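You operate a simulated robot arm through the tools that you are given. There is no shell and no other tool.

You run a simulated robot arm. Do the job below in one go: nothing can be reset, and whatever is moved stays where it is left.

Task
Gauge both bowls on the steel plate and clamp the shallower one in the hollow block.
Fine: put the depth gauge back on its stand; the other bowl stays in its place on the plate. Set down upright: depth gauge.

The check looks at the end state, three seconds after you hand in, the way a careful person would. Anything else that was tipped, shoved, dropped, spilled or broken makes it a failure.

Robot
A 6-joint arm with a four-finger gripper, fixed in place. Base frame: the origin is at the foot of the arm, x ahead of it, y to its left, z up. Lengths are in mm, angles in rad, forces in N, time in s.
Its first joint turns from -2.897 to 2.897 rad. Payload 3.43 kg.
Tool frame: the origin (TCP) lies between the finger pads and is the grasp point; the fingertips stand 30 mm ahead of it; z points along the fingers, y is the line along which they close. Largest opening 120 mm; the body of the gripper starts 85 mm behind the TCP.
Orientation is told as [roll, pitch, yaw] about the base's x, y, z axes, in that order, counted from this pose: with the fingers straight down and closing along the base's y, the tool's x points along the base's -x, its y along +y and its z along -z.

Tools
- The arm moves only by the tool apply_moves. Its argument "increments" is one flat list of numbers, 6 for each row, row after row: the shift along the base's x, y, z in units of 30 mm (1.0 is 30 mm), then the turn, a rotation vector about the base's x, y, z in units of 4 degrees (1.0 is 4 degrees). In form: [tx, ty, tz, ax, ay, az, tx, ty, tz, ax, ay, az, ...]. A call has 1 to 20 rows; each row shifts and turns the commanded pose from where the row before left it. "grip" is the opening, from 0 (shut) to 1 (fully open), set as the call begins (left out, the last holds). A call with a number of a shift or a turn outside -1 to 1 is refused whole. Each row takes 0.2 s and may step no farther than 50 mm and 0.15 rad from the row before; otherwise, or with a gripper value out of range, the whole call is refused. Where a pose cannot be reached the arm comes as near as it can. A force on the tool above 40 N (or 10 N above the force at the start of the call, whichever is more), or a blocked arm, ends the call early, and 0.2 s more pass. Each finger halts on what it meets, pressing with about 35 N; the grip force reading is that of the motor and also rises with nothing between the fingers. The clock runs only during rows and for 0.2 s after the last one: add rows that do not move to give the fingers time. The reply holds the time, the measured pose of the TCP, the force on the tool along the base axes, the opening and the grip force, in the units named above and with some noise, with the torque about the TCP (base axes, N m) and any sound that the robot's microphone picked up.
- Cameras (640 x 400 px; columns grow to the right, rows downward): "scene" is fixed at [48.5, 488.8, 1474.2]; the picture's right is [-0.03, -1.00, 0.00], its down [-0.65, 0.02, -0.76] and it looks along [0.76, -0.02, -0.65] (base axes); focal length 343 px, centre (320, 200). "wrist" rides on the gripper at [71, -17, -121] in the tool frame; the picture's right is [0.23, 0.97, 0.00], its down [-0.81, 0.19, -0.55] and it looks along [-0.54, 0.13, 0.83] (tool axes); focal length 275 px, centre (320, 200).
- get_image(camera): a new picture of that camera. It takes no simulated time.
- point_at(camera, pixels): for up to 12 pixels [column, row] of the newest picture of that camera ("zoom" is the newest enlarged one), the place [x, y, z] in the base frame of the surface seen there, good to about 2 mm, but the place of the scene camera against the robot may be out by one fixed shift of up to 25 mm in any direction. It takes no simulated time.
- inspect(camera, box): a new picture of the part [left, top, right, bottom] of that camera's present view, enlarged. It takes no simulated time.
- sign_off(): hands the job in; it is judged then, once.

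Leave the gripper open and the arm clear of the work at the hand-in unless told otherwise.

The tools are called as name(argument=value, ...) on one line, values as JSON. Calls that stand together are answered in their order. apply_moves: Moves the arm, as the interface text tells. Its arguments: {"type":"object","properties":{"increments":{"type":"array","items":{"type":"number"}},"grip":{"type":"number"}},"required":["increments"]} The other tools are called the same way: get_image (camera) takes a picture; point_at (camera, pixels) gives the place of the surface under pixels of a picture; inspect (camera, box) takes an enlarged picture of a part of a camera's view; sign_off () hands the job in.

At the start:

```text
t: 0.0
eef_pos: [367.7, 251.1, 1214.3]
tool_rot: [0.004, 0.001, 0.002]
contact_force: [-0.1, 0.7, 0.0]
ft_torque: [-0.02, 0.04, 0.02]
grip_width: 119.7
grasp_force: 0.0
```

scene: 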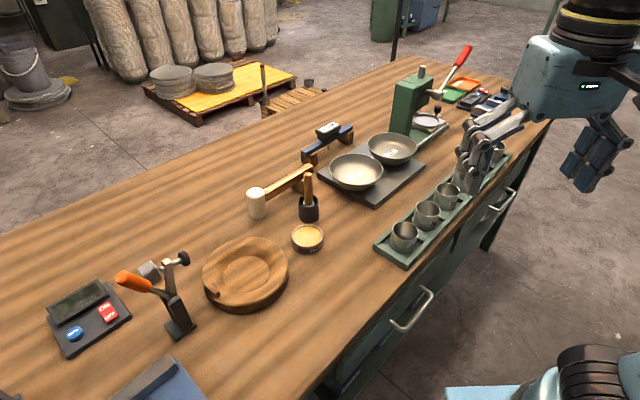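
wrist: 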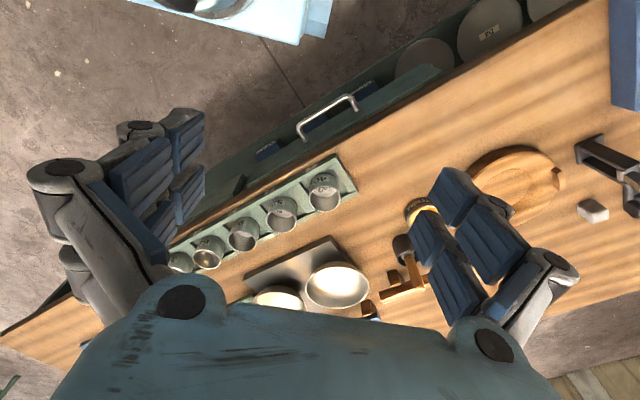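

I see two bowls on a steel plate near scene pixels (357,172) and (392,148). There is a gauge-like object on a small stand near (328,135). A round wooden block with a hollow and a toggle clamp with an orange handle sits near (245,272) and (150,290). I'll enlarge these areas before moving.

inspect(camera="scene", box=[280, 100, 450, 210])

inspect(camera="scene", box=[30, 220, 310, 395])

inspect(camera="scene", box=[370, 40, 530, 145])

```text
3.64 times, centred on (365, 155) of scene
```

zoom: 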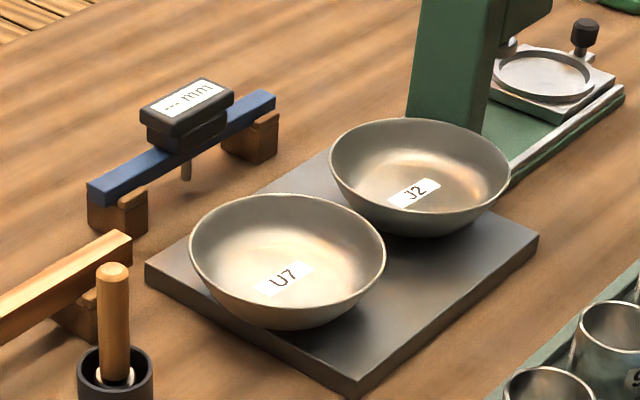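

```text
2.29 times, centred on (170, 308) of scene
```

zoom: 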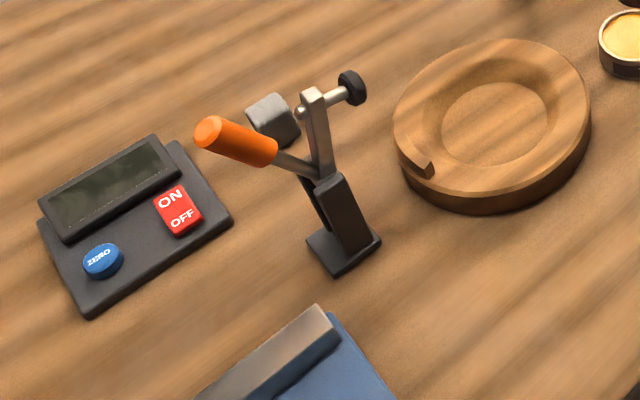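

```text
3.81 times, centred on (450, 92) of scene
```

zoom: 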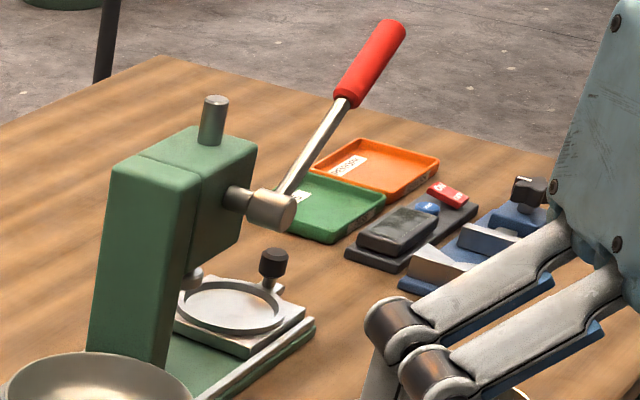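

The long blue bar with the "--- mm" display lies across two wooden rests, so that is the depth gauge on its stand. Its probe points down. The bowls are labelled U7 and J2. I'll take a fresh scene picture and read positions for the table, plate, bowls, gauge, block and clamp.

get_image(camera="scene")

get_image(camera="wrist")

point_at(camera="scene", pixels=[[357, 172], [392, 148], [328, 129], [308, 151], [348, 128], [245, 270], [236, 250], [130, 282], [180, 320], [183, 258], [300, 265], [376, 204]])

point_at(camera="wrist", pixels=[[338, 285], [278, 298], [320, 250], [515, 175], [595, 210], [610, 160], [450, 300], [400, 285], [323, 190], [240, 290]])

```text
taken
```

scene: 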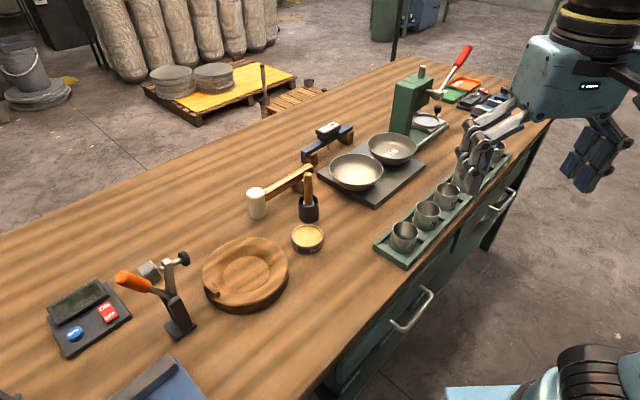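

```text
taken
```

wrist: 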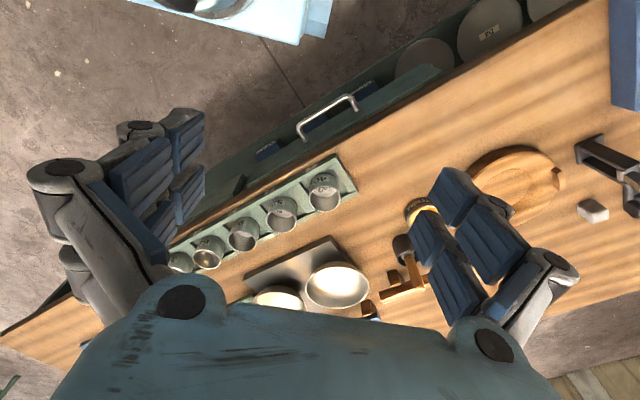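

```text
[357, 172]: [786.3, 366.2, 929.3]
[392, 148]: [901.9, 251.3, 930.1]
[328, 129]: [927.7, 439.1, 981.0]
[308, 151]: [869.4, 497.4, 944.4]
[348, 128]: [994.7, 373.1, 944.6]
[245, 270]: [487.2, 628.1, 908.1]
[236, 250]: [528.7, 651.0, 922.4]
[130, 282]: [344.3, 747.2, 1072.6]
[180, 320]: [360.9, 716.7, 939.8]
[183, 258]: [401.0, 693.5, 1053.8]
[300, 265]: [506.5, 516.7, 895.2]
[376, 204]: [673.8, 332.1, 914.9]
```

```text
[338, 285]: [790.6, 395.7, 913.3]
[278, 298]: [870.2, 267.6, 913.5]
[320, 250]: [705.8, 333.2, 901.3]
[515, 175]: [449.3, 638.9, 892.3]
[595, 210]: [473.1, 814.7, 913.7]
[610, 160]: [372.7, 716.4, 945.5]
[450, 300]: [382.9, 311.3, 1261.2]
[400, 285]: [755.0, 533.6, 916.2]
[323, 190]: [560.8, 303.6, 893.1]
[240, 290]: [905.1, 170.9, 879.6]
```

Scene-camera table height comes out near 895, while the wrist camera gives about 880–893. So there is a scene-camera offset that I'll need to calibrate. The arm is high up (z≈1214) and well clear of things. I'll slide it forward and left so the wrist camera looks down on the gauge and bowls.

apply_moves(increments=[1, 0.37, 0, 0, 0, 0, 1, 0.37, 0, 0, 0, 0, 1, 0.37, 0, 0, 0, 0, 1, 0.37, 0, 0, 0, 0, 1, 0.37, 0, 0, 0, 0, 1, 0.37, 0, 0, 0, 0, 1, 0.37, 0, 0, 0, 0, 1, 0.37, 0, 0, 0, 0], grip=1)

get_image(camera="wrist")

get_image(camera="scene")

```text
t: 1.8
eef_pos: [592.4, 339.9, 1218.8]
tool_rot: [0.003, -0.012, 0.001]
contact_force: [-0.7, -0.8, 0.9]
ft_torque: [0.03, -0.03, -0.04]
grip_width: 119.9
grasp_force: 0.1
```

```text
taken
```

wrist: 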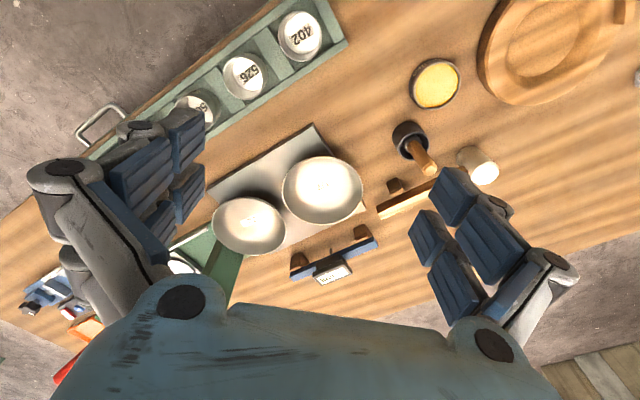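

```text
taken
```

scene: 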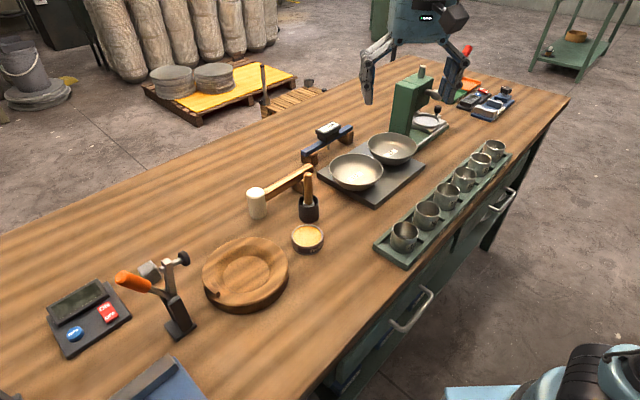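

The wrist camera now shows the whole group: bowls at (322,190) and (248,225), and the gauge at (333,262). I'll enlarge this part and read exact points.

inspect(camera="wrist", box=[190, 110, 400, 300])

point_at(camera="wrist", pixels=[[313, 126], [322, 190], [248, 225], [332, 273], [375, 242], [293, 277], [362, 190], [283, 195], [322, 156], [325, 222], [398, 170], [350, 260]])

point_at(camera="scene", pixels=[[376, 205], [425, 160], [328, 127], [303, 153], [352, 129], [357, 172], [392, 148], [383, 170], [331, 170], [358, 155], [355, 189], [350, 225]])

```text
2.11 times, centred on (295, 205) of wrist
```

zoom: 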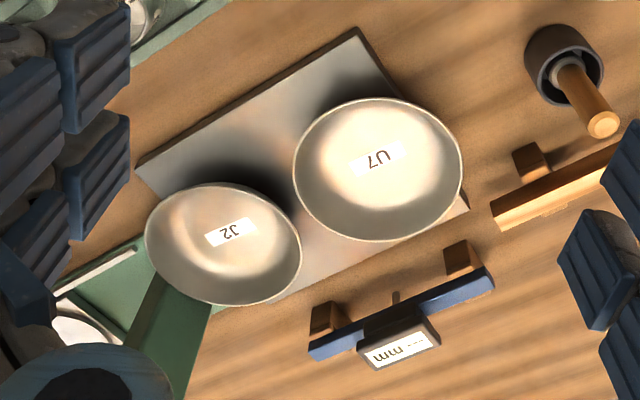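

```text
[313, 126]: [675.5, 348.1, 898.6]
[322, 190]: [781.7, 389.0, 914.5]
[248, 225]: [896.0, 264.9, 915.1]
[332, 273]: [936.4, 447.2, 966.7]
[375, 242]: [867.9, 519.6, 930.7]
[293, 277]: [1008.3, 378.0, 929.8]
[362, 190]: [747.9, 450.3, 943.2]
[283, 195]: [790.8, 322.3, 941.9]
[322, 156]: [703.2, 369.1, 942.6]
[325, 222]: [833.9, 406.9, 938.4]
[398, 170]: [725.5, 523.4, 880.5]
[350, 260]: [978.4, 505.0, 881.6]
```

```text
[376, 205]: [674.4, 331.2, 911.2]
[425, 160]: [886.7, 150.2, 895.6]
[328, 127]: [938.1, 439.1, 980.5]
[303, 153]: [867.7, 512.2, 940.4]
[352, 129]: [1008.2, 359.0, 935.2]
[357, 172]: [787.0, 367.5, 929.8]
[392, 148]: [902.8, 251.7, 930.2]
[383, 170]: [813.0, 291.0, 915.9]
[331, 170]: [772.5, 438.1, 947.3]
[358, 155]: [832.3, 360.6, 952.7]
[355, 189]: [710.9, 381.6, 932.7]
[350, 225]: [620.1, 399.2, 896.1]
```

Comparing the same points in both views, the scene camera reads about 17 mm low in y and 15 mm high in z. I'll trust the wrist camera. Next I'll read the rims, the gauge head and bar, the probe and the press in the newest enlarged picture.

point_at(camera="zoom", pixels=[[147, 235], [300, 258], [222, 185], [225, 303], [295, 165], [460, 168], [376, 100], [378, 240], [230, 232], [378, 158], [355, 30], [140, 163]])

point_at(camera="zoom", pixels=[[400, 348], [370, 364], [438, 340], [362, 345], [428, 316], [396, 300], [320, 350], [488, 282], [335, 338], [470, 288], [325, 315], [462, 255]])

point_at(camera="zoom", pixels=[[190, 305], [170, 290], [150, 320], [205, 320], [545, 205], [530, 160], [560, 60], [460, 205], [215, 235], [395, 170]])

```text
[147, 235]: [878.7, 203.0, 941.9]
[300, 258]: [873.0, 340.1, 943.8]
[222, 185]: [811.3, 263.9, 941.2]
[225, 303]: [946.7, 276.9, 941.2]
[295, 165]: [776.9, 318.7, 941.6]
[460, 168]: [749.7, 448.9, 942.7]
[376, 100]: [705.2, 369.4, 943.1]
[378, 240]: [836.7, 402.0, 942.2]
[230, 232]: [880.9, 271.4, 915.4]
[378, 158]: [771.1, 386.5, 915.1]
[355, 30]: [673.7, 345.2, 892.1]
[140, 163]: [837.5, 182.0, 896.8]
```

```text
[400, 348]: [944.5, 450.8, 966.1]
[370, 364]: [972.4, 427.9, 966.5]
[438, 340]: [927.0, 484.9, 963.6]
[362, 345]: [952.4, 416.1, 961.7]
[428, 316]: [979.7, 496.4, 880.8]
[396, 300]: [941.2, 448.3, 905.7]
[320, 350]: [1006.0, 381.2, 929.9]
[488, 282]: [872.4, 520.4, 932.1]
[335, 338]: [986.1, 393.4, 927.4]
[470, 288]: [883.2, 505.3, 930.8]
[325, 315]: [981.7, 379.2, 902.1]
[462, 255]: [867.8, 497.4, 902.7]
```

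```text
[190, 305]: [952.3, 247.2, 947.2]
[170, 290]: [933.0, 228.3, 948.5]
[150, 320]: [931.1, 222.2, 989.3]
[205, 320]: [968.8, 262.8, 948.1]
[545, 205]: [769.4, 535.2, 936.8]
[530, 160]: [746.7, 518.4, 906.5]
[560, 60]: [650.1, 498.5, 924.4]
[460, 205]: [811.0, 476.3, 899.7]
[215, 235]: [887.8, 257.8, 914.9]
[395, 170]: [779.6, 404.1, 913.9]
```

Both rims read z≈942 with a diameter of about 136. U7 is centred near (771,386) and J2 near (879,271). The press column stands close behind J2, so I'll measure it and the handle. I'll also look at the block and clamp in detail in the scene view.

point_at(camera="scene", pixels=[[398, 95], [410, 80], [422, 70], [393, 85], [428, 82], [465, 52], [437, 95], [422, 122], [392, 130], [408, 136], [440, 112], [385, 118]])

inspect(camera="scene", box=[110, 230, 300, 350])

```text
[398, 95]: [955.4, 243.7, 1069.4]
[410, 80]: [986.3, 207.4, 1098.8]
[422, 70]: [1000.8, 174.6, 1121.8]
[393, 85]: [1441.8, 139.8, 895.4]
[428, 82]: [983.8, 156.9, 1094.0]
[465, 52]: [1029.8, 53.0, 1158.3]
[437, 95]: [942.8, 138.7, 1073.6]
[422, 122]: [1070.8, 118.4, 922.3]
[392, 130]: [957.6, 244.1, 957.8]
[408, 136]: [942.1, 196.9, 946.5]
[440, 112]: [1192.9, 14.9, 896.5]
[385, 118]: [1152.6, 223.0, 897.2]
```

```text
3.33 times, centred on (205, 290) of scene
```

zoom: 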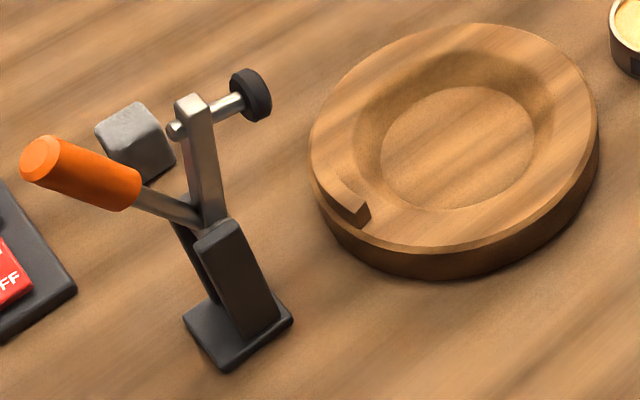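

The press column starts about x≈955, y≈227–260 and rises to z≈1085, with the handle higher still. I need to keep the gripper away from it near J2. Next I'll turn the tool +45° so the fingers close along the gauge bar. I'll move towards the gauge at a safe height to test reach and see it closer.

apply_moves(increments=[0.7, 0.2, -0.15, 0, 0, 0.94, 0.7, 0.2, -0.15, 0, 0, 0.94, 0.7, 0.2, -0.15, 0, 0, 0.94, 0.7, 0.2, -0.15, 0, 0, 0.94, 0.7, 0.2, -0.15, 0, 0, 0.94, 0.7, 0.2, -0.15, 0, 0, 0.94, 0.7, 0.2, -0.15, 0, 0, 0.94, 0.7, 0.2, -0.15, 0, 0, 0.94, 0.7, 0.2, -0.15, 0, 0, 0.94, 0.7, 0.2, -0.15, 0, 0, 0.94, 0.7, 0.2, -0.15, 0, 0, 0.94, 0.7, 0.2, -0.15, 0, 0, 0.91], grip=1)

get_image(camera="wrist")

get_image(camera="scene")

```text
t: 4.4
eef_pos: [843.8, 411.6, 1164.9]
tool_rot: [0.003, -0.012, 0.788]
contact_force: [0.6, -0.3, 0.7]
ft_torque: [0.08, -0.04, -0.02]
grip_width: 119.8
grasp_force: 0.0
```

```text
taken
```

wrist: 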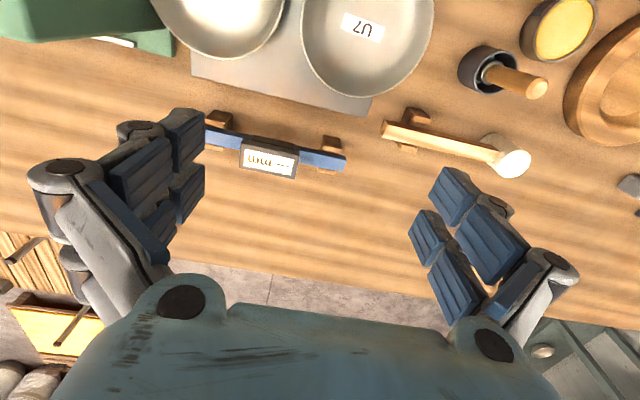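

```text
taken
```

scene: 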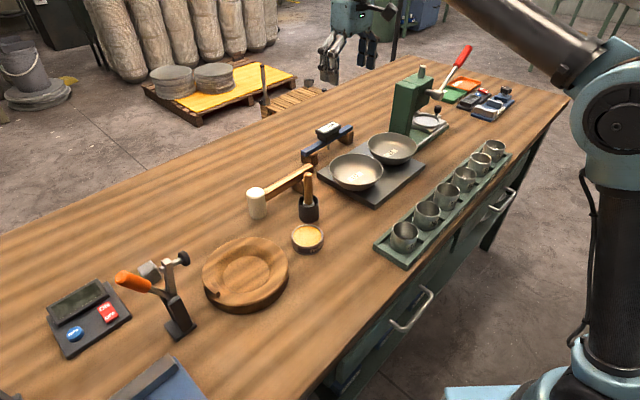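

The measured x is about 16 mm short of what I commanded, so I'll wait a few idle rows to see if it's just lag. I'll also enlarge the gauge.

apply_moves(increments=[0, 0, 0, 0, 0, 0, 0, 0, 0, 0, 0, 0, 0, 0, 0, 0, 0, 0])

inspect(camera="wrist", box=[170, 80, 380, 210])

inspect(camera="scene", box=[290, 110, 370, 160])

```text
t: 5.2
eef_pos: [844.0, 411.7, 1165.7]
tool_rot: [0.003, -0.011, 0.789]
contact_force: [0.1, -0.4, 1.0]
ft_torque: [-0.03, 0.02, -0.03]
grip_width: 119.8
grasp_force: 0.0
```

```text
3.05 times, centred on (275, 145) of wrist
```

zoom: 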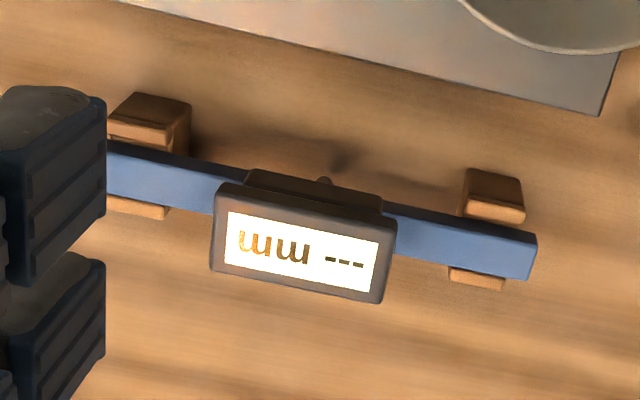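

```text
8.00 times, centred on (330, 135) of scene
```

zoom: 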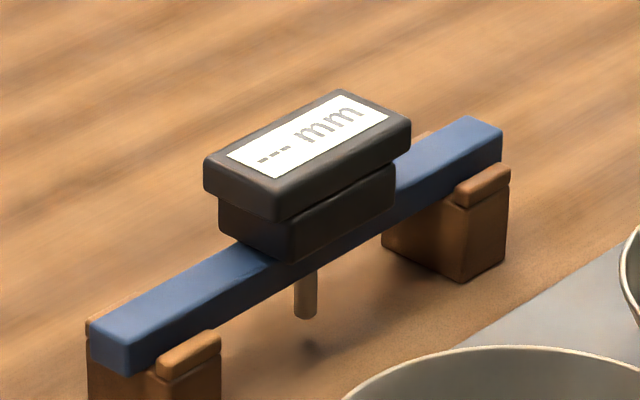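

The offset is steady, so I'll just steer by the measured pose. The rests have slots that hold the bar between small lips. The head is a dark box under a slightly wider display. I'll measure the gauge precisely in an enlarged wrist view.

inspect(camera="wrist", box=[170, 80, 380, 210])

point_at(camera="zoom", pixels=[[222, 190], [390, 222], [380, 298], [216, 266], [300, 255], [250, 175], [375, 197], [530, 240], [525, 272], [400, 220], [400, 250], [325, 182]])

point_at(camera="zoom", pixels=[[150, 165], [225, 180], [150, 185], [215, 205], [500, 190], [490, 210], [480, 278], [140, 208], [150, 105], [150, 132], [460, 260], [500, 250]])

```text
3.05 times, centred on (275, 145) of wrist
```

zoom: 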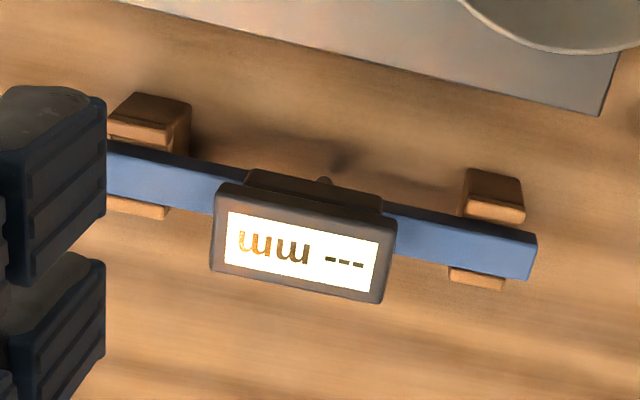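

```text
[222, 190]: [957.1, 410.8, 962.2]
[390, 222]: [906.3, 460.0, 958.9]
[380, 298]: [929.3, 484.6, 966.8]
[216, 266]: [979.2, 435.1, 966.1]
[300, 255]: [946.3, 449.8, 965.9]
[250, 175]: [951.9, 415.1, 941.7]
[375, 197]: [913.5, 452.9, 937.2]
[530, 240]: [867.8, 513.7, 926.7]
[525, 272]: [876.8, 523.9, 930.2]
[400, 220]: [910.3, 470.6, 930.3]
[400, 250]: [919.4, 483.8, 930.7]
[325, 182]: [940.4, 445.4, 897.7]
```

```text
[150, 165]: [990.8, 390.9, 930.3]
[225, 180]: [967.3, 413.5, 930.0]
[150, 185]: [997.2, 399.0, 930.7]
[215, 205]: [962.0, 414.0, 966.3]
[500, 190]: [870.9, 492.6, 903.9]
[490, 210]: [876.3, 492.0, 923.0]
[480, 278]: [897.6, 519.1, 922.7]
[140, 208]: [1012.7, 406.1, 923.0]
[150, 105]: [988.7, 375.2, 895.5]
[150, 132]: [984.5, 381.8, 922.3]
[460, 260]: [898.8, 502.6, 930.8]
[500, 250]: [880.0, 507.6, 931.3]
```

The display top is centred near (943,448,966), about 71 mm long along the bar and 33 mm wide. The bar top is at z≈931. It sits about 1044 mm from the base axis, past the straight-down reach at table level. I'll move above it at z≈1060 and see what the arm can do.

apply_moves(increments=[0.66, 0.24, -0.7, 0, 0.08, 0, 0.66, 0.24, -0.7, 0, 0.08, 0, 0.66, 0.24, -0.7, 0, 0, 0, 0.66, 0.24, -0.7, 0, 0, 0, 0.66, 0.24, -0.7, 0, 0, 0, 0, 0, 0, 0, 0, 0])

get_image(camera="wrist")

```text
t: 6.6
eef_pos: [941.8, 447.5, 1060.8]
tool_rot: [0.014, -0.002, 0.788]
contact_force: [-0.8, -0.1, 0.3]
ft_torque: [0.01, 0.02, 0.03]
grip_width: 120.1
grasp_force: 0.0
```

```text
taken
```

wrist: 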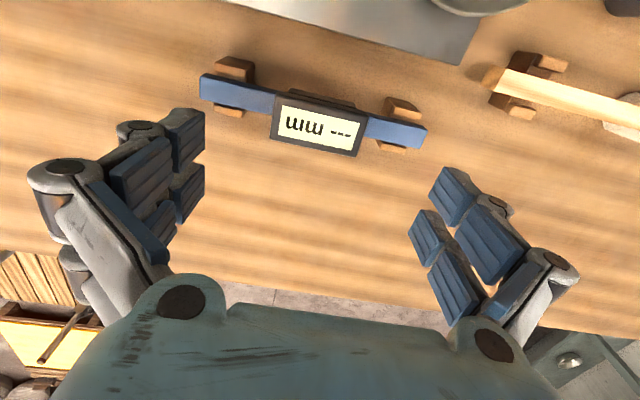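

The arm reached z≈1060 there with the tool still vertical, which is better than I expected. I'll check the display corners again from here before going down.

inspect(camera="wrist", box=[190, 60, 440, 170])

point_at(camera="wrist", pixels=[[282, 98], [361, 112], [355, 154], [274, 138], [316, 126], [290, 96], [353, 106], [210, 92], [415, 136], [425, 130], [201, 80], [322, 92]])

```text
2.56 times, centred on (315, 115) of wrist
```

zoom: 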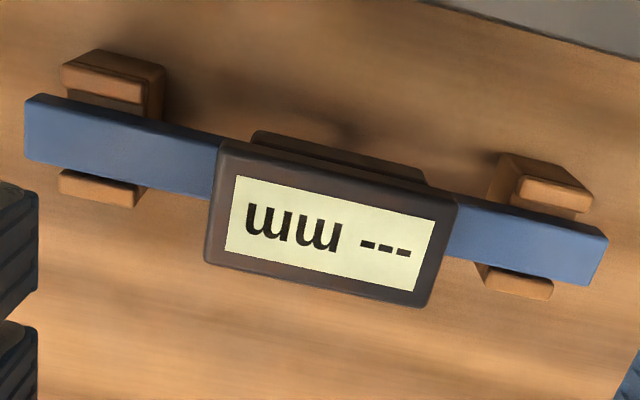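

```text
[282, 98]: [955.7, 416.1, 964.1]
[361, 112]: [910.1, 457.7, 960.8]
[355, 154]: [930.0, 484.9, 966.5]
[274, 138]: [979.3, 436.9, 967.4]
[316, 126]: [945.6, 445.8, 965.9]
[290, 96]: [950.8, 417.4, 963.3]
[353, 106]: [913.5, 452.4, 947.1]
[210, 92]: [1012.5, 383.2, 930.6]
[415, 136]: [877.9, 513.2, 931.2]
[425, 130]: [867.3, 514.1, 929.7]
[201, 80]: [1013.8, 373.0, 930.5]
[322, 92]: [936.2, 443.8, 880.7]
```

Bar direction is about 136° and the tool's closing line is about 135°, so they match. The head centre is (944,449). I'll go down to z≈985 with the fingers wide open, staying above the bar.

apply_moves(increments=[0.07, 0.05, -0.63, -0.14, -0.14, 0.1, 0, 0, -0.63, 0, 0, 0.1, 0, 0, -0.63, 0, 0, 0, 0, 0, -0.63, 0, 0, 0, 0, 0, 0, 0, 0, 0], grip=1)

get_image(camera="wrist")

get_image(camera="scene")

```text
t: 7.8
eef_pos: [945.1, 449.3, 984.7]
tool_rot: [-0.001, -0.002, 0.801]
contact_force: [0.1, -0.8, 0.7]
ft_torque: [0.01, 0.0, 0.04]
grip_width: 119.9
grasp_force: 0.0
```

```text
taken
```

wrist: 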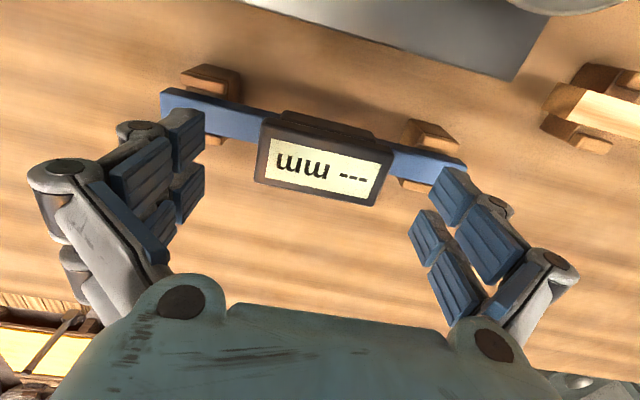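

```text
taken
```

scene: 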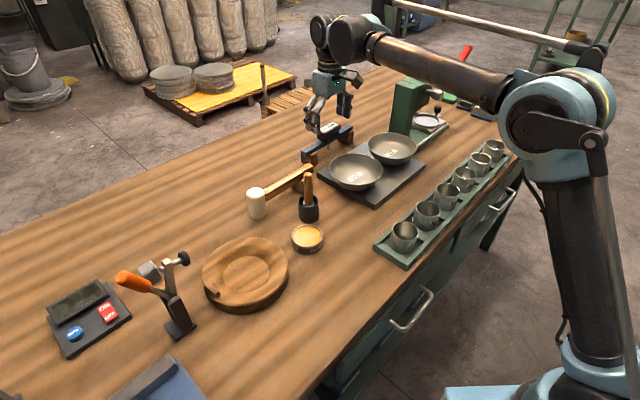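

The head sits between the fingers: display centre at about (323,165), expected near (320,171). I'll lower 17 mm with a small correction towards the base. That puts the fingertips just above the bar, beside the display ends.

apply_moves(increments=[-0.04, -0.04, -0.3, 0, 0, 0, 0, 0, -0.29, 0, 0, 0, 0, 0, 0, 0, 0, 0], grip=1)

get_image(camera="wrist")

inspect(camera="scene", box=[280, 80, 400, 170])

```text
t: 8.6
eef_pos: [944.4, 448.6, 967.0]
tool_rot: [-0.002, -0.005, 0.8]
contact_force: [-0.3, 0.3, -0.1]
ft_torque: [0.02, -0.01, 0.01]
grip_width: 119.8
grasp_force: 0.0
```

```text
taken
```

wrist: 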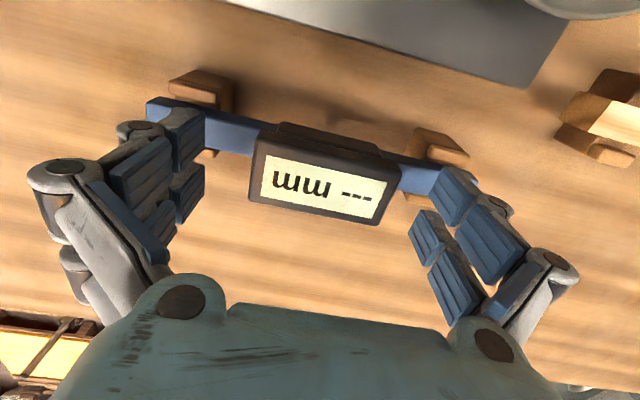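

```text
4.44 times, centred on (340, 125) of scene
```

zoom: 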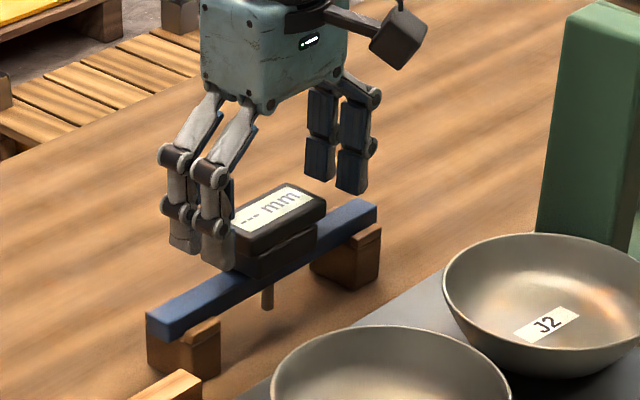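

The fingers straddle the display ends and the tips are just above the bar. I'll close to about 78 mm first, then onto the head with idle rows.

apply_moves(increments=[0, 0, 0, 0, 0, 0, 0, 0, 0, 0, 0, 0], grip=0.65)

get_image(camera="wrist")

```text
t: 9.2
eef_pos: [944.7, 447.2, 966.5]
tool_rot: [-0.002, -0.004, 0.801]
contact_force: [0.0, 1.4, 0.9]
ft_torque: [0.0, 0.04, 0.03]
grip_width: 78.4
grasp_force: 0.4
```

```text
taken
```

wrist: 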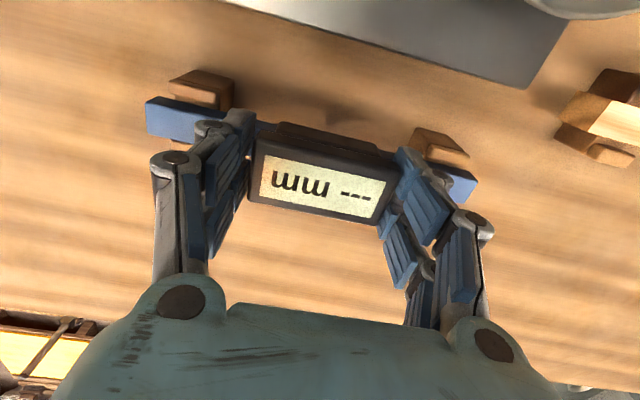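

Both pads are close to the display ends and evenly spaced. I'll close fully onto the head.

apply_moves(increments=[0, 0, 0, 0, 0, 0, 0, 0, 0, 0, 0, 0, 0, 0, 0, 0, 0, 0], grip=0.4)

get_image(camera="wrist")

```text
t: 10.0
eef_pos: [944.4, 446.5, 967.0]
tool_rot: [-0.001, -0.005, 0.8]
contact_force: [1.0, 0.9, 3.9]
ft_torque: [0.1, -0.03, -0.17]
grip_width: 75.2
grasp_force: 34.2
```

```text
taken
```

wrist: 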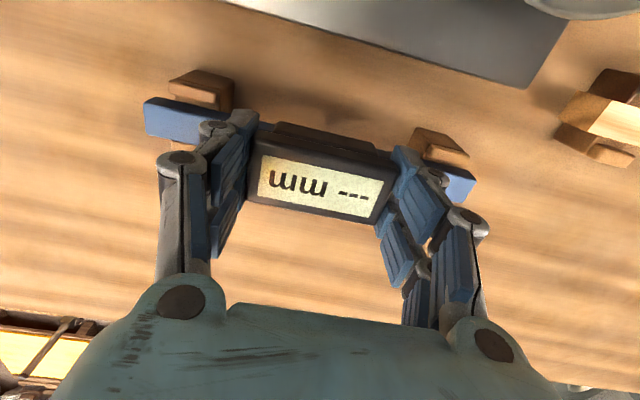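

Gripped: width 75.2 mm, force 34 N. I'll remember the stand pose: TCP (944.4, 446.5, 967.0), yaw 0.800. Now I'll lift straight up about 90 mm.

apply_moves(increments=[0, 0, 0.3, 0, 0, 0, 0, 0, 0.6, 0, 0, 0, 0, 0, 0.7, 0, 0, 0, 0, 0, 0.7, 0, 0, 0, 0, 0, 0.7, 0, 0, 0, 0, 0, 0, 0, 0, 0])

get_image(camera="wrist")

inspect(camera="scene", box=[270, 50, 410, 160])

```text
t: 11.4
eef_pos: [945.2, 447.5, 1056.2]
tool_rot: [-0.003, -0.003, 0.801]
contact_force: [-0.6, 0.2, 0.1]
ft_torque: [-0.02, -0.01, 0.01]
grip_width: 48.0
grasp_force: 0.1
```

```text
taken
```

wrist: 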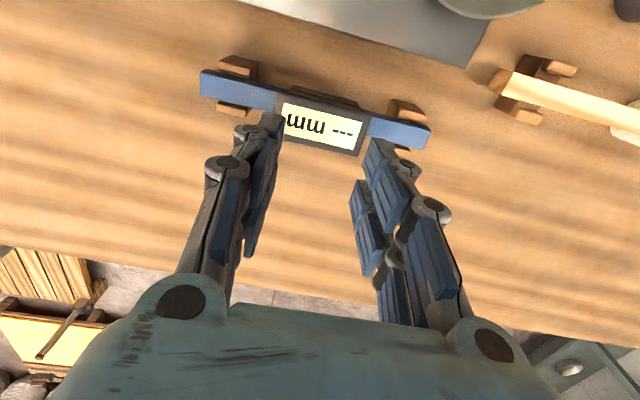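

```text
3.64 times, centred on (340, 105) of scene
```

zoom: 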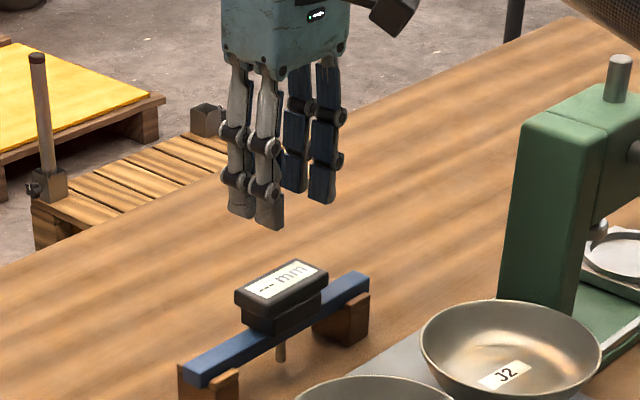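

The gripper slipped off: width fell to 48 with no grip force, and the gauge is still on its stand. Gripping the display ends does not hold. I'll reopen and check that the gauge didn't move, then study the head for a better grip across the bar.

apply_moves(increments=[0, 0, 0, 0, 0, 0, 0, 0, 0, 0, 0, 0, 0, 0, 0, 0, 0, 0], grip=1)

inspect(camera="wrist", box=[190, 50, 440, 170])

point_at(camera="zoom", pixels=[[225, 172], [462, 235], [430, 335], [210, 290], [340, 250], [28, 128], [600, 250], [260, 150], [410, 190], [320, 200], [260, 165], [420, 205]])

```text
t: 12.2
eef_pos: [944.5, 446.9, 1056.3]
tool_rot: [-0.002, -0.003, 0.803]
contact_force: [0.4, -0.2, 0.4]
ft_torque: [0.02, -0.01, 0.02]
grip_width: 119.9
grasp_force: 0.0
```

```text
2.56 times, centred on (315, 110) of wrist
```

zoom: 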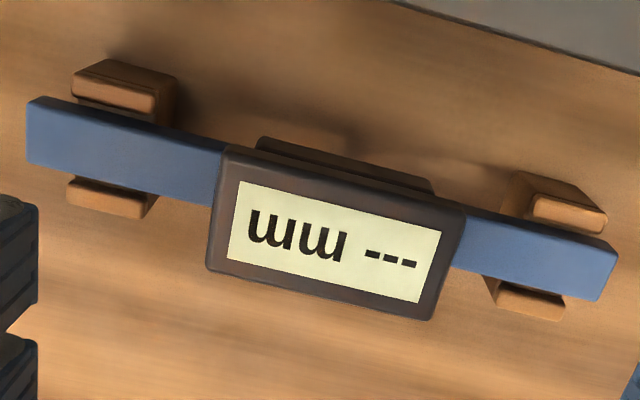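

```text
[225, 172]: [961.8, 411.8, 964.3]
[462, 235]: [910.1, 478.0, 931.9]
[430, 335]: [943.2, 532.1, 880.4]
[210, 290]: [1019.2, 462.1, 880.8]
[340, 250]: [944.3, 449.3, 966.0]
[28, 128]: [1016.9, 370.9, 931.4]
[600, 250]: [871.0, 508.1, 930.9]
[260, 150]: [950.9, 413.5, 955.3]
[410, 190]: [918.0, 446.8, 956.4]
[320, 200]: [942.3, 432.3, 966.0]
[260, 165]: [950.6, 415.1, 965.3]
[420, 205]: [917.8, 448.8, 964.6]
```

The gauge is still seated and has barely moved. The head is about 34 mm wide across the bar and 35 mm tall, which gives a much better grip with taller contact. I'll turn the tool −90° in place, at height, so the fingers close across the bar.

apply_moves(increments=[0, 0, 0, 0, 0, -1, 0, 0, 0, 0, 0, -1, 0, 0, 0, 0, 0, -1, 0, 0, 0, 0, 0, -1, 0, 0, 0, 0, 0, -1, 0, 0, 0, 0, 0, -1, 0, 0, 0, 0, 0, -1, 0, 0, 0, 0, 0, -1, 0, 0, 0, 0, 0, -1, 0, 0, 0, 0, 0, -1, 0, 0, 0, 0, 0, -1, 0, 0, 0, 0, 0, -1, 0, 0, 0, 0, 0, -1, 0, 0, 0, 0, 0, -1, 0, 0, 0, 0, 0, -1, 0, 0, 0, 0, 0, -1, 0, 0, 0, 0, 0, -1, 0, 0, 0, 0, 0, -1, 0, 0, 0, 0, 0, -1, 0, 0, 0, 0, 0, -1], grip=0.75)

apply_moves(increments=[0, 0, 0, 0, 0, -1, 0, 0, 0, 0, 0, -1, 0, 0, 0, 0, 0, -0.5, 0, 0, 0, 0, 0, 0])

get_image(camera="wrist")

get_image(camera="scene")

```text
t: 16.4
eef_pos: [944.1, 448.5, 1055.6]
tool_rot: [-0.004, -0.002, -0.596]
contact_force: [0.5, 0.8, 0.0]
ft_torque: [-0.02, -0.01, -0.04]
grip_width: 90.2
grasp_force: 0.1
```

```text
t: 17.4
eef_pos: [943.5, 447.7, 1056.2]
tool_rot: [-0.004, -0.003, -0.771]
contact_force: [0.1, 0.9, 0.4]
ft_torque: [0.01, -0.02, -0.02]
grip_width: 90.0
grasp_force: 0.1
```

```text
taken
```

wrist: 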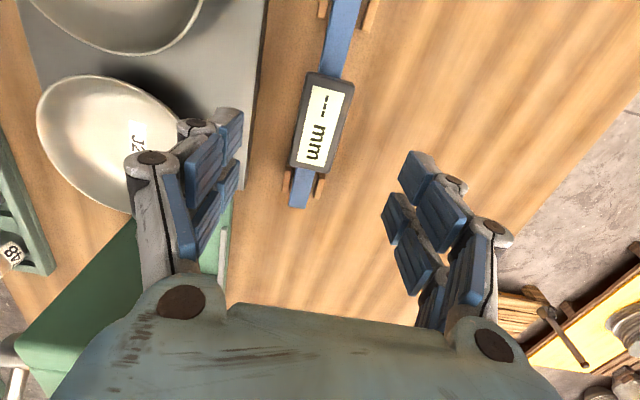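

```text
taken
```

scene: 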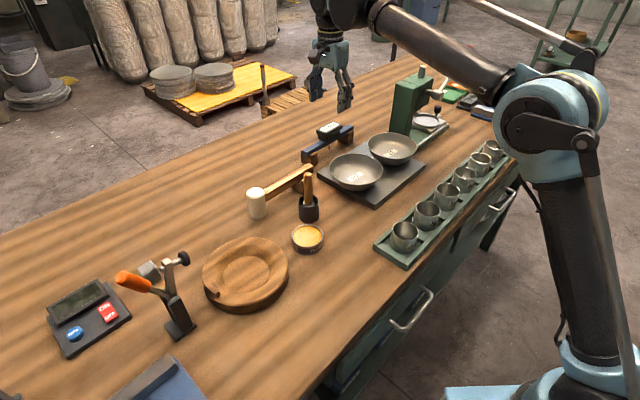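

The rotation was fine. The head now lies between the fingers in the wrist view. I'll enlarge it, read the head and bar edges, and read some points on the press as well.

inspect(camera="wrist", box=[250, 20, 400, 220])

point_at(camera="wrist", pixels=[[310, 75], [352, 84], [332, 170], [293, 163], [322, 120], [292, 206], [307, 206], [345, 70], [331, 40], [355, 40], [298, 190], [290, 120]])

point_at(camera="wrist", pixels=[[130, 225], [140, 250], [100, 270], [60, 310], [20, 345], [40, 390], [130, 290], [222, 215], [225, 250], [227, 290], [120, 210], [90, 330]])

```text
2.00 times, centred on (325, 120) of wrist
```

zoom: 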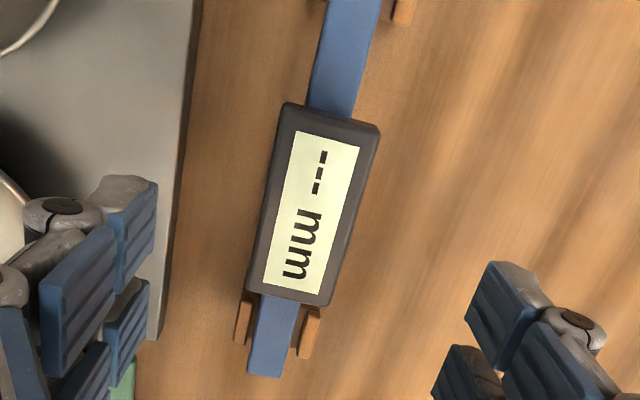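

```text
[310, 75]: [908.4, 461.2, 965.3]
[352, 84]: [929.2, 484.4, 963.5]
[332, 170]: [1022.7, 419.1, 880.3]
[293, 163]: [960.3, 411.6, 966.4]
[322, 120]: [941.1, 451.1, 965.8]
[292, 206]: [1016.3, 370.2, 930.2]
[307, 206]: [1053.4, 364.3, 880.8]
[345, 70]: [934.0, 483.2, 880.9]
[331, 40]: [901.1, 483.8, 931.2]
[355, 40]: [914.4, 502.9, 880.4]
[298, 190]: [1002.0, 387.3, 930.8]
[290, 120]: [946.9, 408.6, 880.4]
```

```text
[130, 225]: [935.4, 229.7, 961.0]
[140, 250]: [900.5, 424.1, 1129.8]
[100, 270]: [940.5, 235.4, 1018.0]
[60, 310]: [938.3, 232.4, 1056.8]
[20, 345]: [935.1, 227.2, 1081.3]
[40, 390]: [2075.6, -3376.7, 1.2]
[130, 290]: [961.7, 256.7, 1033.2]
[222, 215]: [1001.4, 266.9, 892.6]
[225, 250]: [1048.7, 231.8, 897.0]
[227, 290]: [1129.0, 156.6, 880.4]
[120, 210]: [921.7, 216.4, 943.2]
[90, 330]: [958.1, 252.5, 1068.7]
```

The head centre is confirmed at (944.7, 448.0), with the bar at about 136° and the fingers set to close across it. I'll go down to TCP z≈951, so the pads cover the full head height beside the bar.

apply_moves(increments=[0.04, 0.01, -0.8, 0, 0, 0, 0, 0, -0.8, 0, 0, 0, 0, 0, -0.8, 0, 0, 0, 0, 0, -0.6, 0, 0, 0, 0, 0, -0.3, 0, 0, 0, 0, 0, -0.2, 0, 0, 0, 0, 0, 0, 0, 0, 0], grip=0.75)

get_image(camera="wrist")

inspect(camera="scene", box=[280, 80, 400, 170])

```text
t: 19.0
eef_pos: [944.5, 447.7, 951.1]
tool_rot: [-0.004, -0.002, -0.769]
contact_force: [0.5, -0.2, 0.3]
ft_torque: [0.01, -0.02, 0.01]
grip_width: 90.2
grasp_force: 0.1
```

```text
taken
```

wrist: 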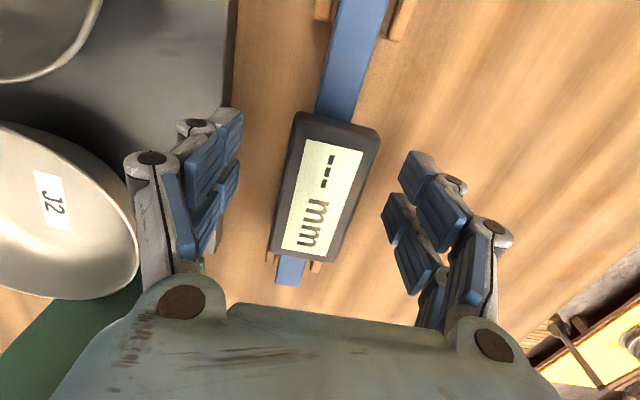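

```text
4.44 times, centred on (340, 125) of scene
```

zoom: 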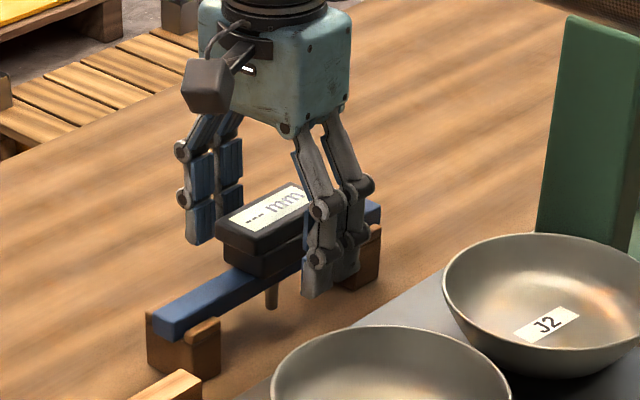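

The head is centred between the pads. I'll close to about 40 mm first, then fully.

apply_moves(increments=[0, 0, 0, 0, 0, 0, 0, 0, 0, 0, 0, 0], grip=0.34)

apply_moves(increments=[0, 0, 0, 0, 0, 0, 0, 0, 0, 0, 0, 0, 0, 0, 0, 0, 0, 0], grip=0)

get_image(camera="wrist")

```text
t: 19.6
eef_pos: [944.6, 446.9, 950.4]
tool_rot: [-0.003, -0.004, -0.771]
contact_force: [-0.3, -0.7, -0.3]
ft_torque: [-0.01, -0.05, -0.04]
grip_width: 41.1
grasp_force: 0.0
```

```text
t: 20.4
eef_pos: [945.2, 447.2, 950.4]
tool_rot: [-0.004, -0.005, -0.771]
contact_force: [-0.3, 1.5, 2.2]
ft_torque: [0.03, -0.05, -0.09]
grip_width: 36.9
grasp_force: 35.3
```

```text
taken
```

wrist: 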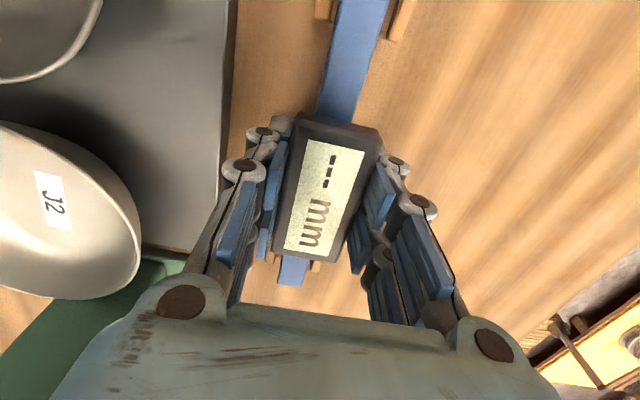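

Gripped at 36.9 mm with 35 N. Stand pose for later: TCP (945.0, 447.1, 950.4), yaw −0.771. I'll lift a little and check that it holds.

apply_moves(increments=[0, 0, 0.15, 0, 0, 0, 0, 0, 0.15, 0, 0, 0, 0, 0, 0.2, 0, 0, 0, 0, 0, 0, 0, 0, 0])

inspect(camera="scene", box=[280, 80, 400, 170])

```text
t: 21.4
eef_pos: [945.6, 448.4, 964.6]
tool_rot: [-0.002, -0.004, -0.77]
contact_force: [0.3, -0.8, -3.4]
ft_torque: [0.0, -0.01, 0.02]
grip_width: 36.9
grasp_force: 34.6
```

```text
4.44 times, centred on (340, 125) of scene
```

zoom: 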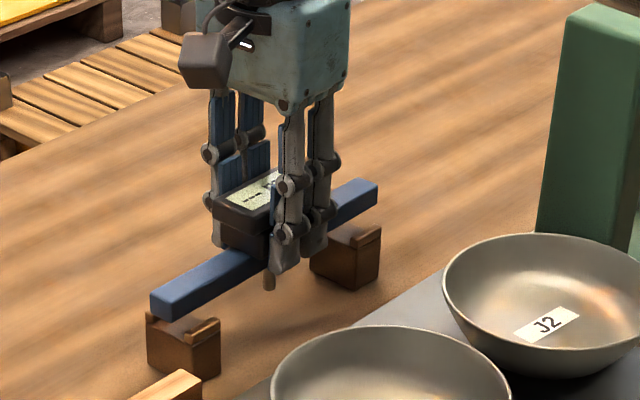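

It holds: the gauge is off the rests, width is still 36.9, and the weight is about 3.4 N. I'll lift to z≈1042, then carry it over U7 at (771,386) while turning −46°. That sets the bar along y, so it misses J2 and the press.

apply_moves(increments=[0, 0, 0.5, 0, 0, 0, 0, 0, 0.7, 0, 0, 0, 0, 0, 0.7, 0, 0, 0, 0, 0, 0.7, 0, 0, 0, -0.485, -0.173, 0, 0, 0, -0.96, -0.485, -0.173, 0, 0, 0, -0.96, -0.485, -0.173, 0, 0, 0, -0.96, -0.485, -0.173, 0, 0, 0, -0.96, -0.485, -0.173, 0, 0, 0, -0.96, -0.485, -0.173, 0, 0, 0, -0.96, -0.485, -0.173, 0, 0, 0, -0.96, -0.485, -0.173, 0, 0, 0, -0.96, -0.485, -0.173, 0, 0, 0, -0.96, -0.485, -0.173, 0, 0, 0, -0.96, -0.485, -0.173, 0, 0, 0, -0.96, -0.485, -0.173, 0, 0, 0, -0.93, 0, 0, 0, 0, 0, 0])

get_image(camera="wrist")

get_image(camera="scene")

```text
t: 25.0
eef_pos: [772.2, 385.9, 1043.3]
tool_rot: [-0.004, -0.005, -1.574]
contact_force: [-0.2, -0.3, -3.0]
ft_torque: [-0.02, -0.01, 0.02]
grip_width: 37.0
grasp_force: 34.9
```

```text
taken
```

wrist: 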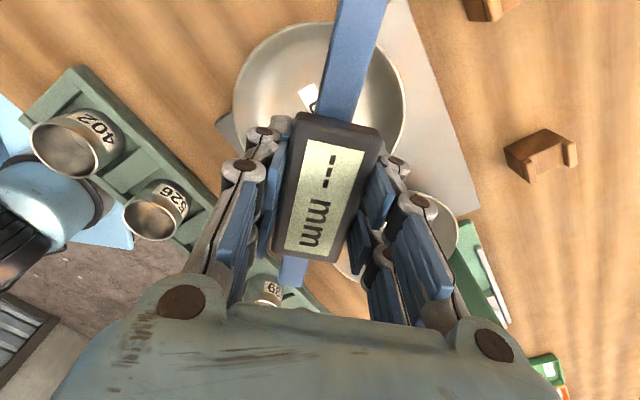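

```text
taken
```

scene: 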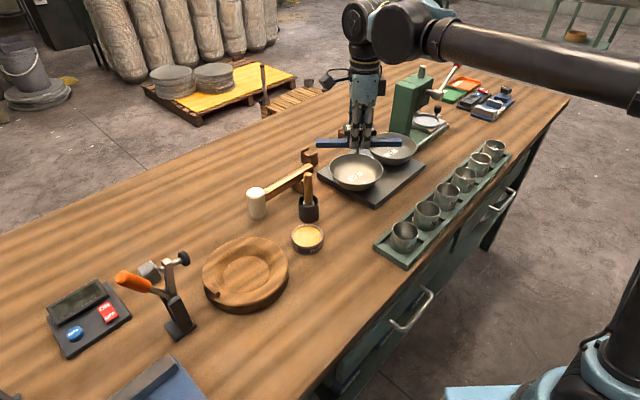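

The gauge hangs over U7 with the bar along y. I'll go down to about 7 mm above the rim, then check.

apply_moves(increments=[0, 0, -0.6, 0, 0, 0, 0, 0, -0.6, 0, 0, 0, 0, 0, -0.5, 0, 0, 0, 0, 0, -0.2, 0, 0, 0, 0, 0, 0, 0, 0, 0])

inspect(camera="scene", box=[300, 90, 430, 210])

get_image(camera="wrist")

```text
t: 26.2
eef_pos: [772.8, 386.2, 987.4]
tool_rot: [-0.004, -0.005, -1.573]
contact_force: [0.8, -0.4, -1.6]
ft_torque: [0.0, -0.03, -0.02]
grip_width: 37.1
grasp_force: 34.8
```

```text
3.33 times, centred on (365, 150) of scene
```

zoom: 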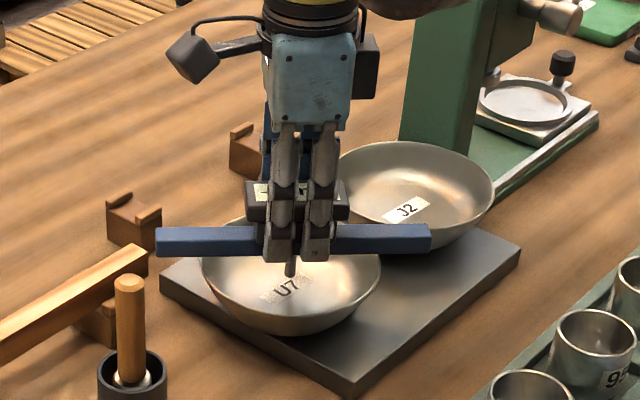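

```text
taken
```

wrist: 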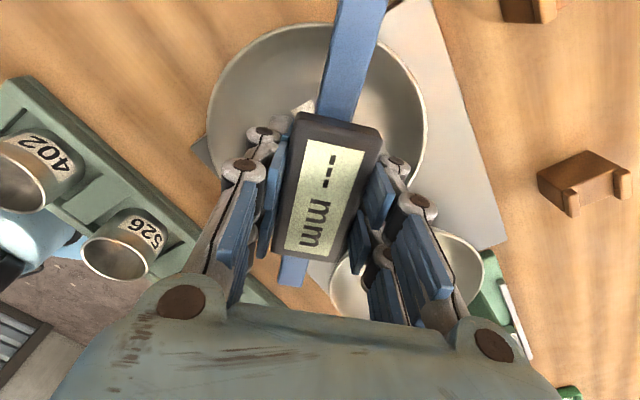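

The display still reads "--- mm" and the probe is over the bowl centre. I'll lower slowly, about 2 mm per row, and watch for contact.

apply_moves(increments=[0, 0, -0.07, 0, 0, 0, 0, 0, -0.07, 0, 0, 0, 0, 0, -0.07, 0, 0, 0, 0, 0, 0, 0, 0, 0])

inspect(camera="wrist", box=[200, 60, 440, 300])

```text
t: 27.2
eef_pos: [771.8, 387.3, 981.6]
tool_rot: [-0.005, -0.006, -1.572]
contact_force: [-0.3, -0.5, -1.9]
ft_torque: [0.02, -0.01, 0.03]
grip_width: 37.1
grasp_force: 35.2
```

```text
1.67 times, centred on (320, 180) of wrist
```

zoom: 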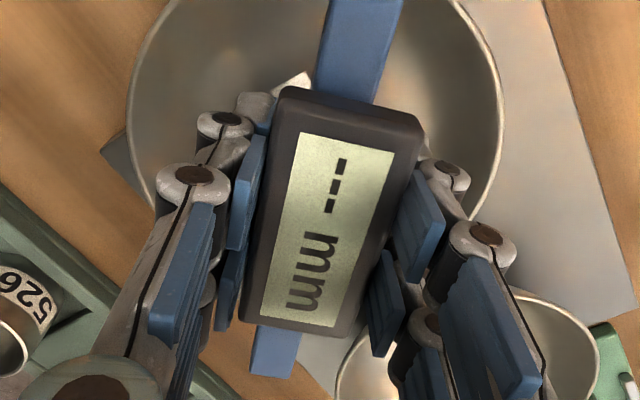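

No clear contact yet (z force −1.9). I'll continue down in small steps.

apply_moves(increments=[0, 0, -0.05, 0, 0, 0, 0, 0, -0.05, 0, 0, 0, 0, 0, 0, 0, 0, 0])

inspect(camera="wrist", box=[200, 60, 440, 300])

```text
t: 28.0
eef_pos: [771.9, 384.7, 978.3]
tool_rot: [-0.004, -0.005, -1.572]
contact_force: [-0.1, 0.9, -1.2]
ft_torque: [0.0, -0.02, -0.01]
grip_width: 37.1
grasp_force: 35.1
```

```text
1.67 times, centred on (320, 180) of wrist
```

zoom: 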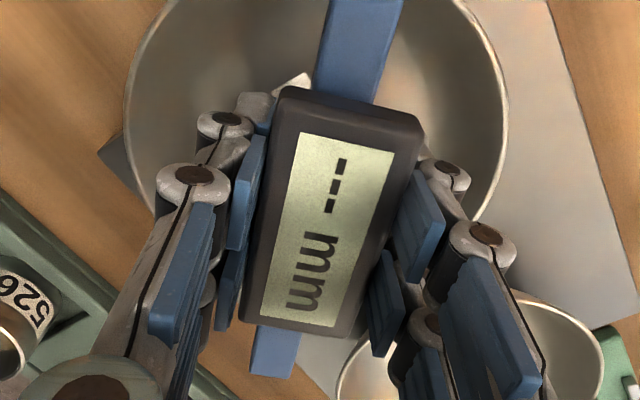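

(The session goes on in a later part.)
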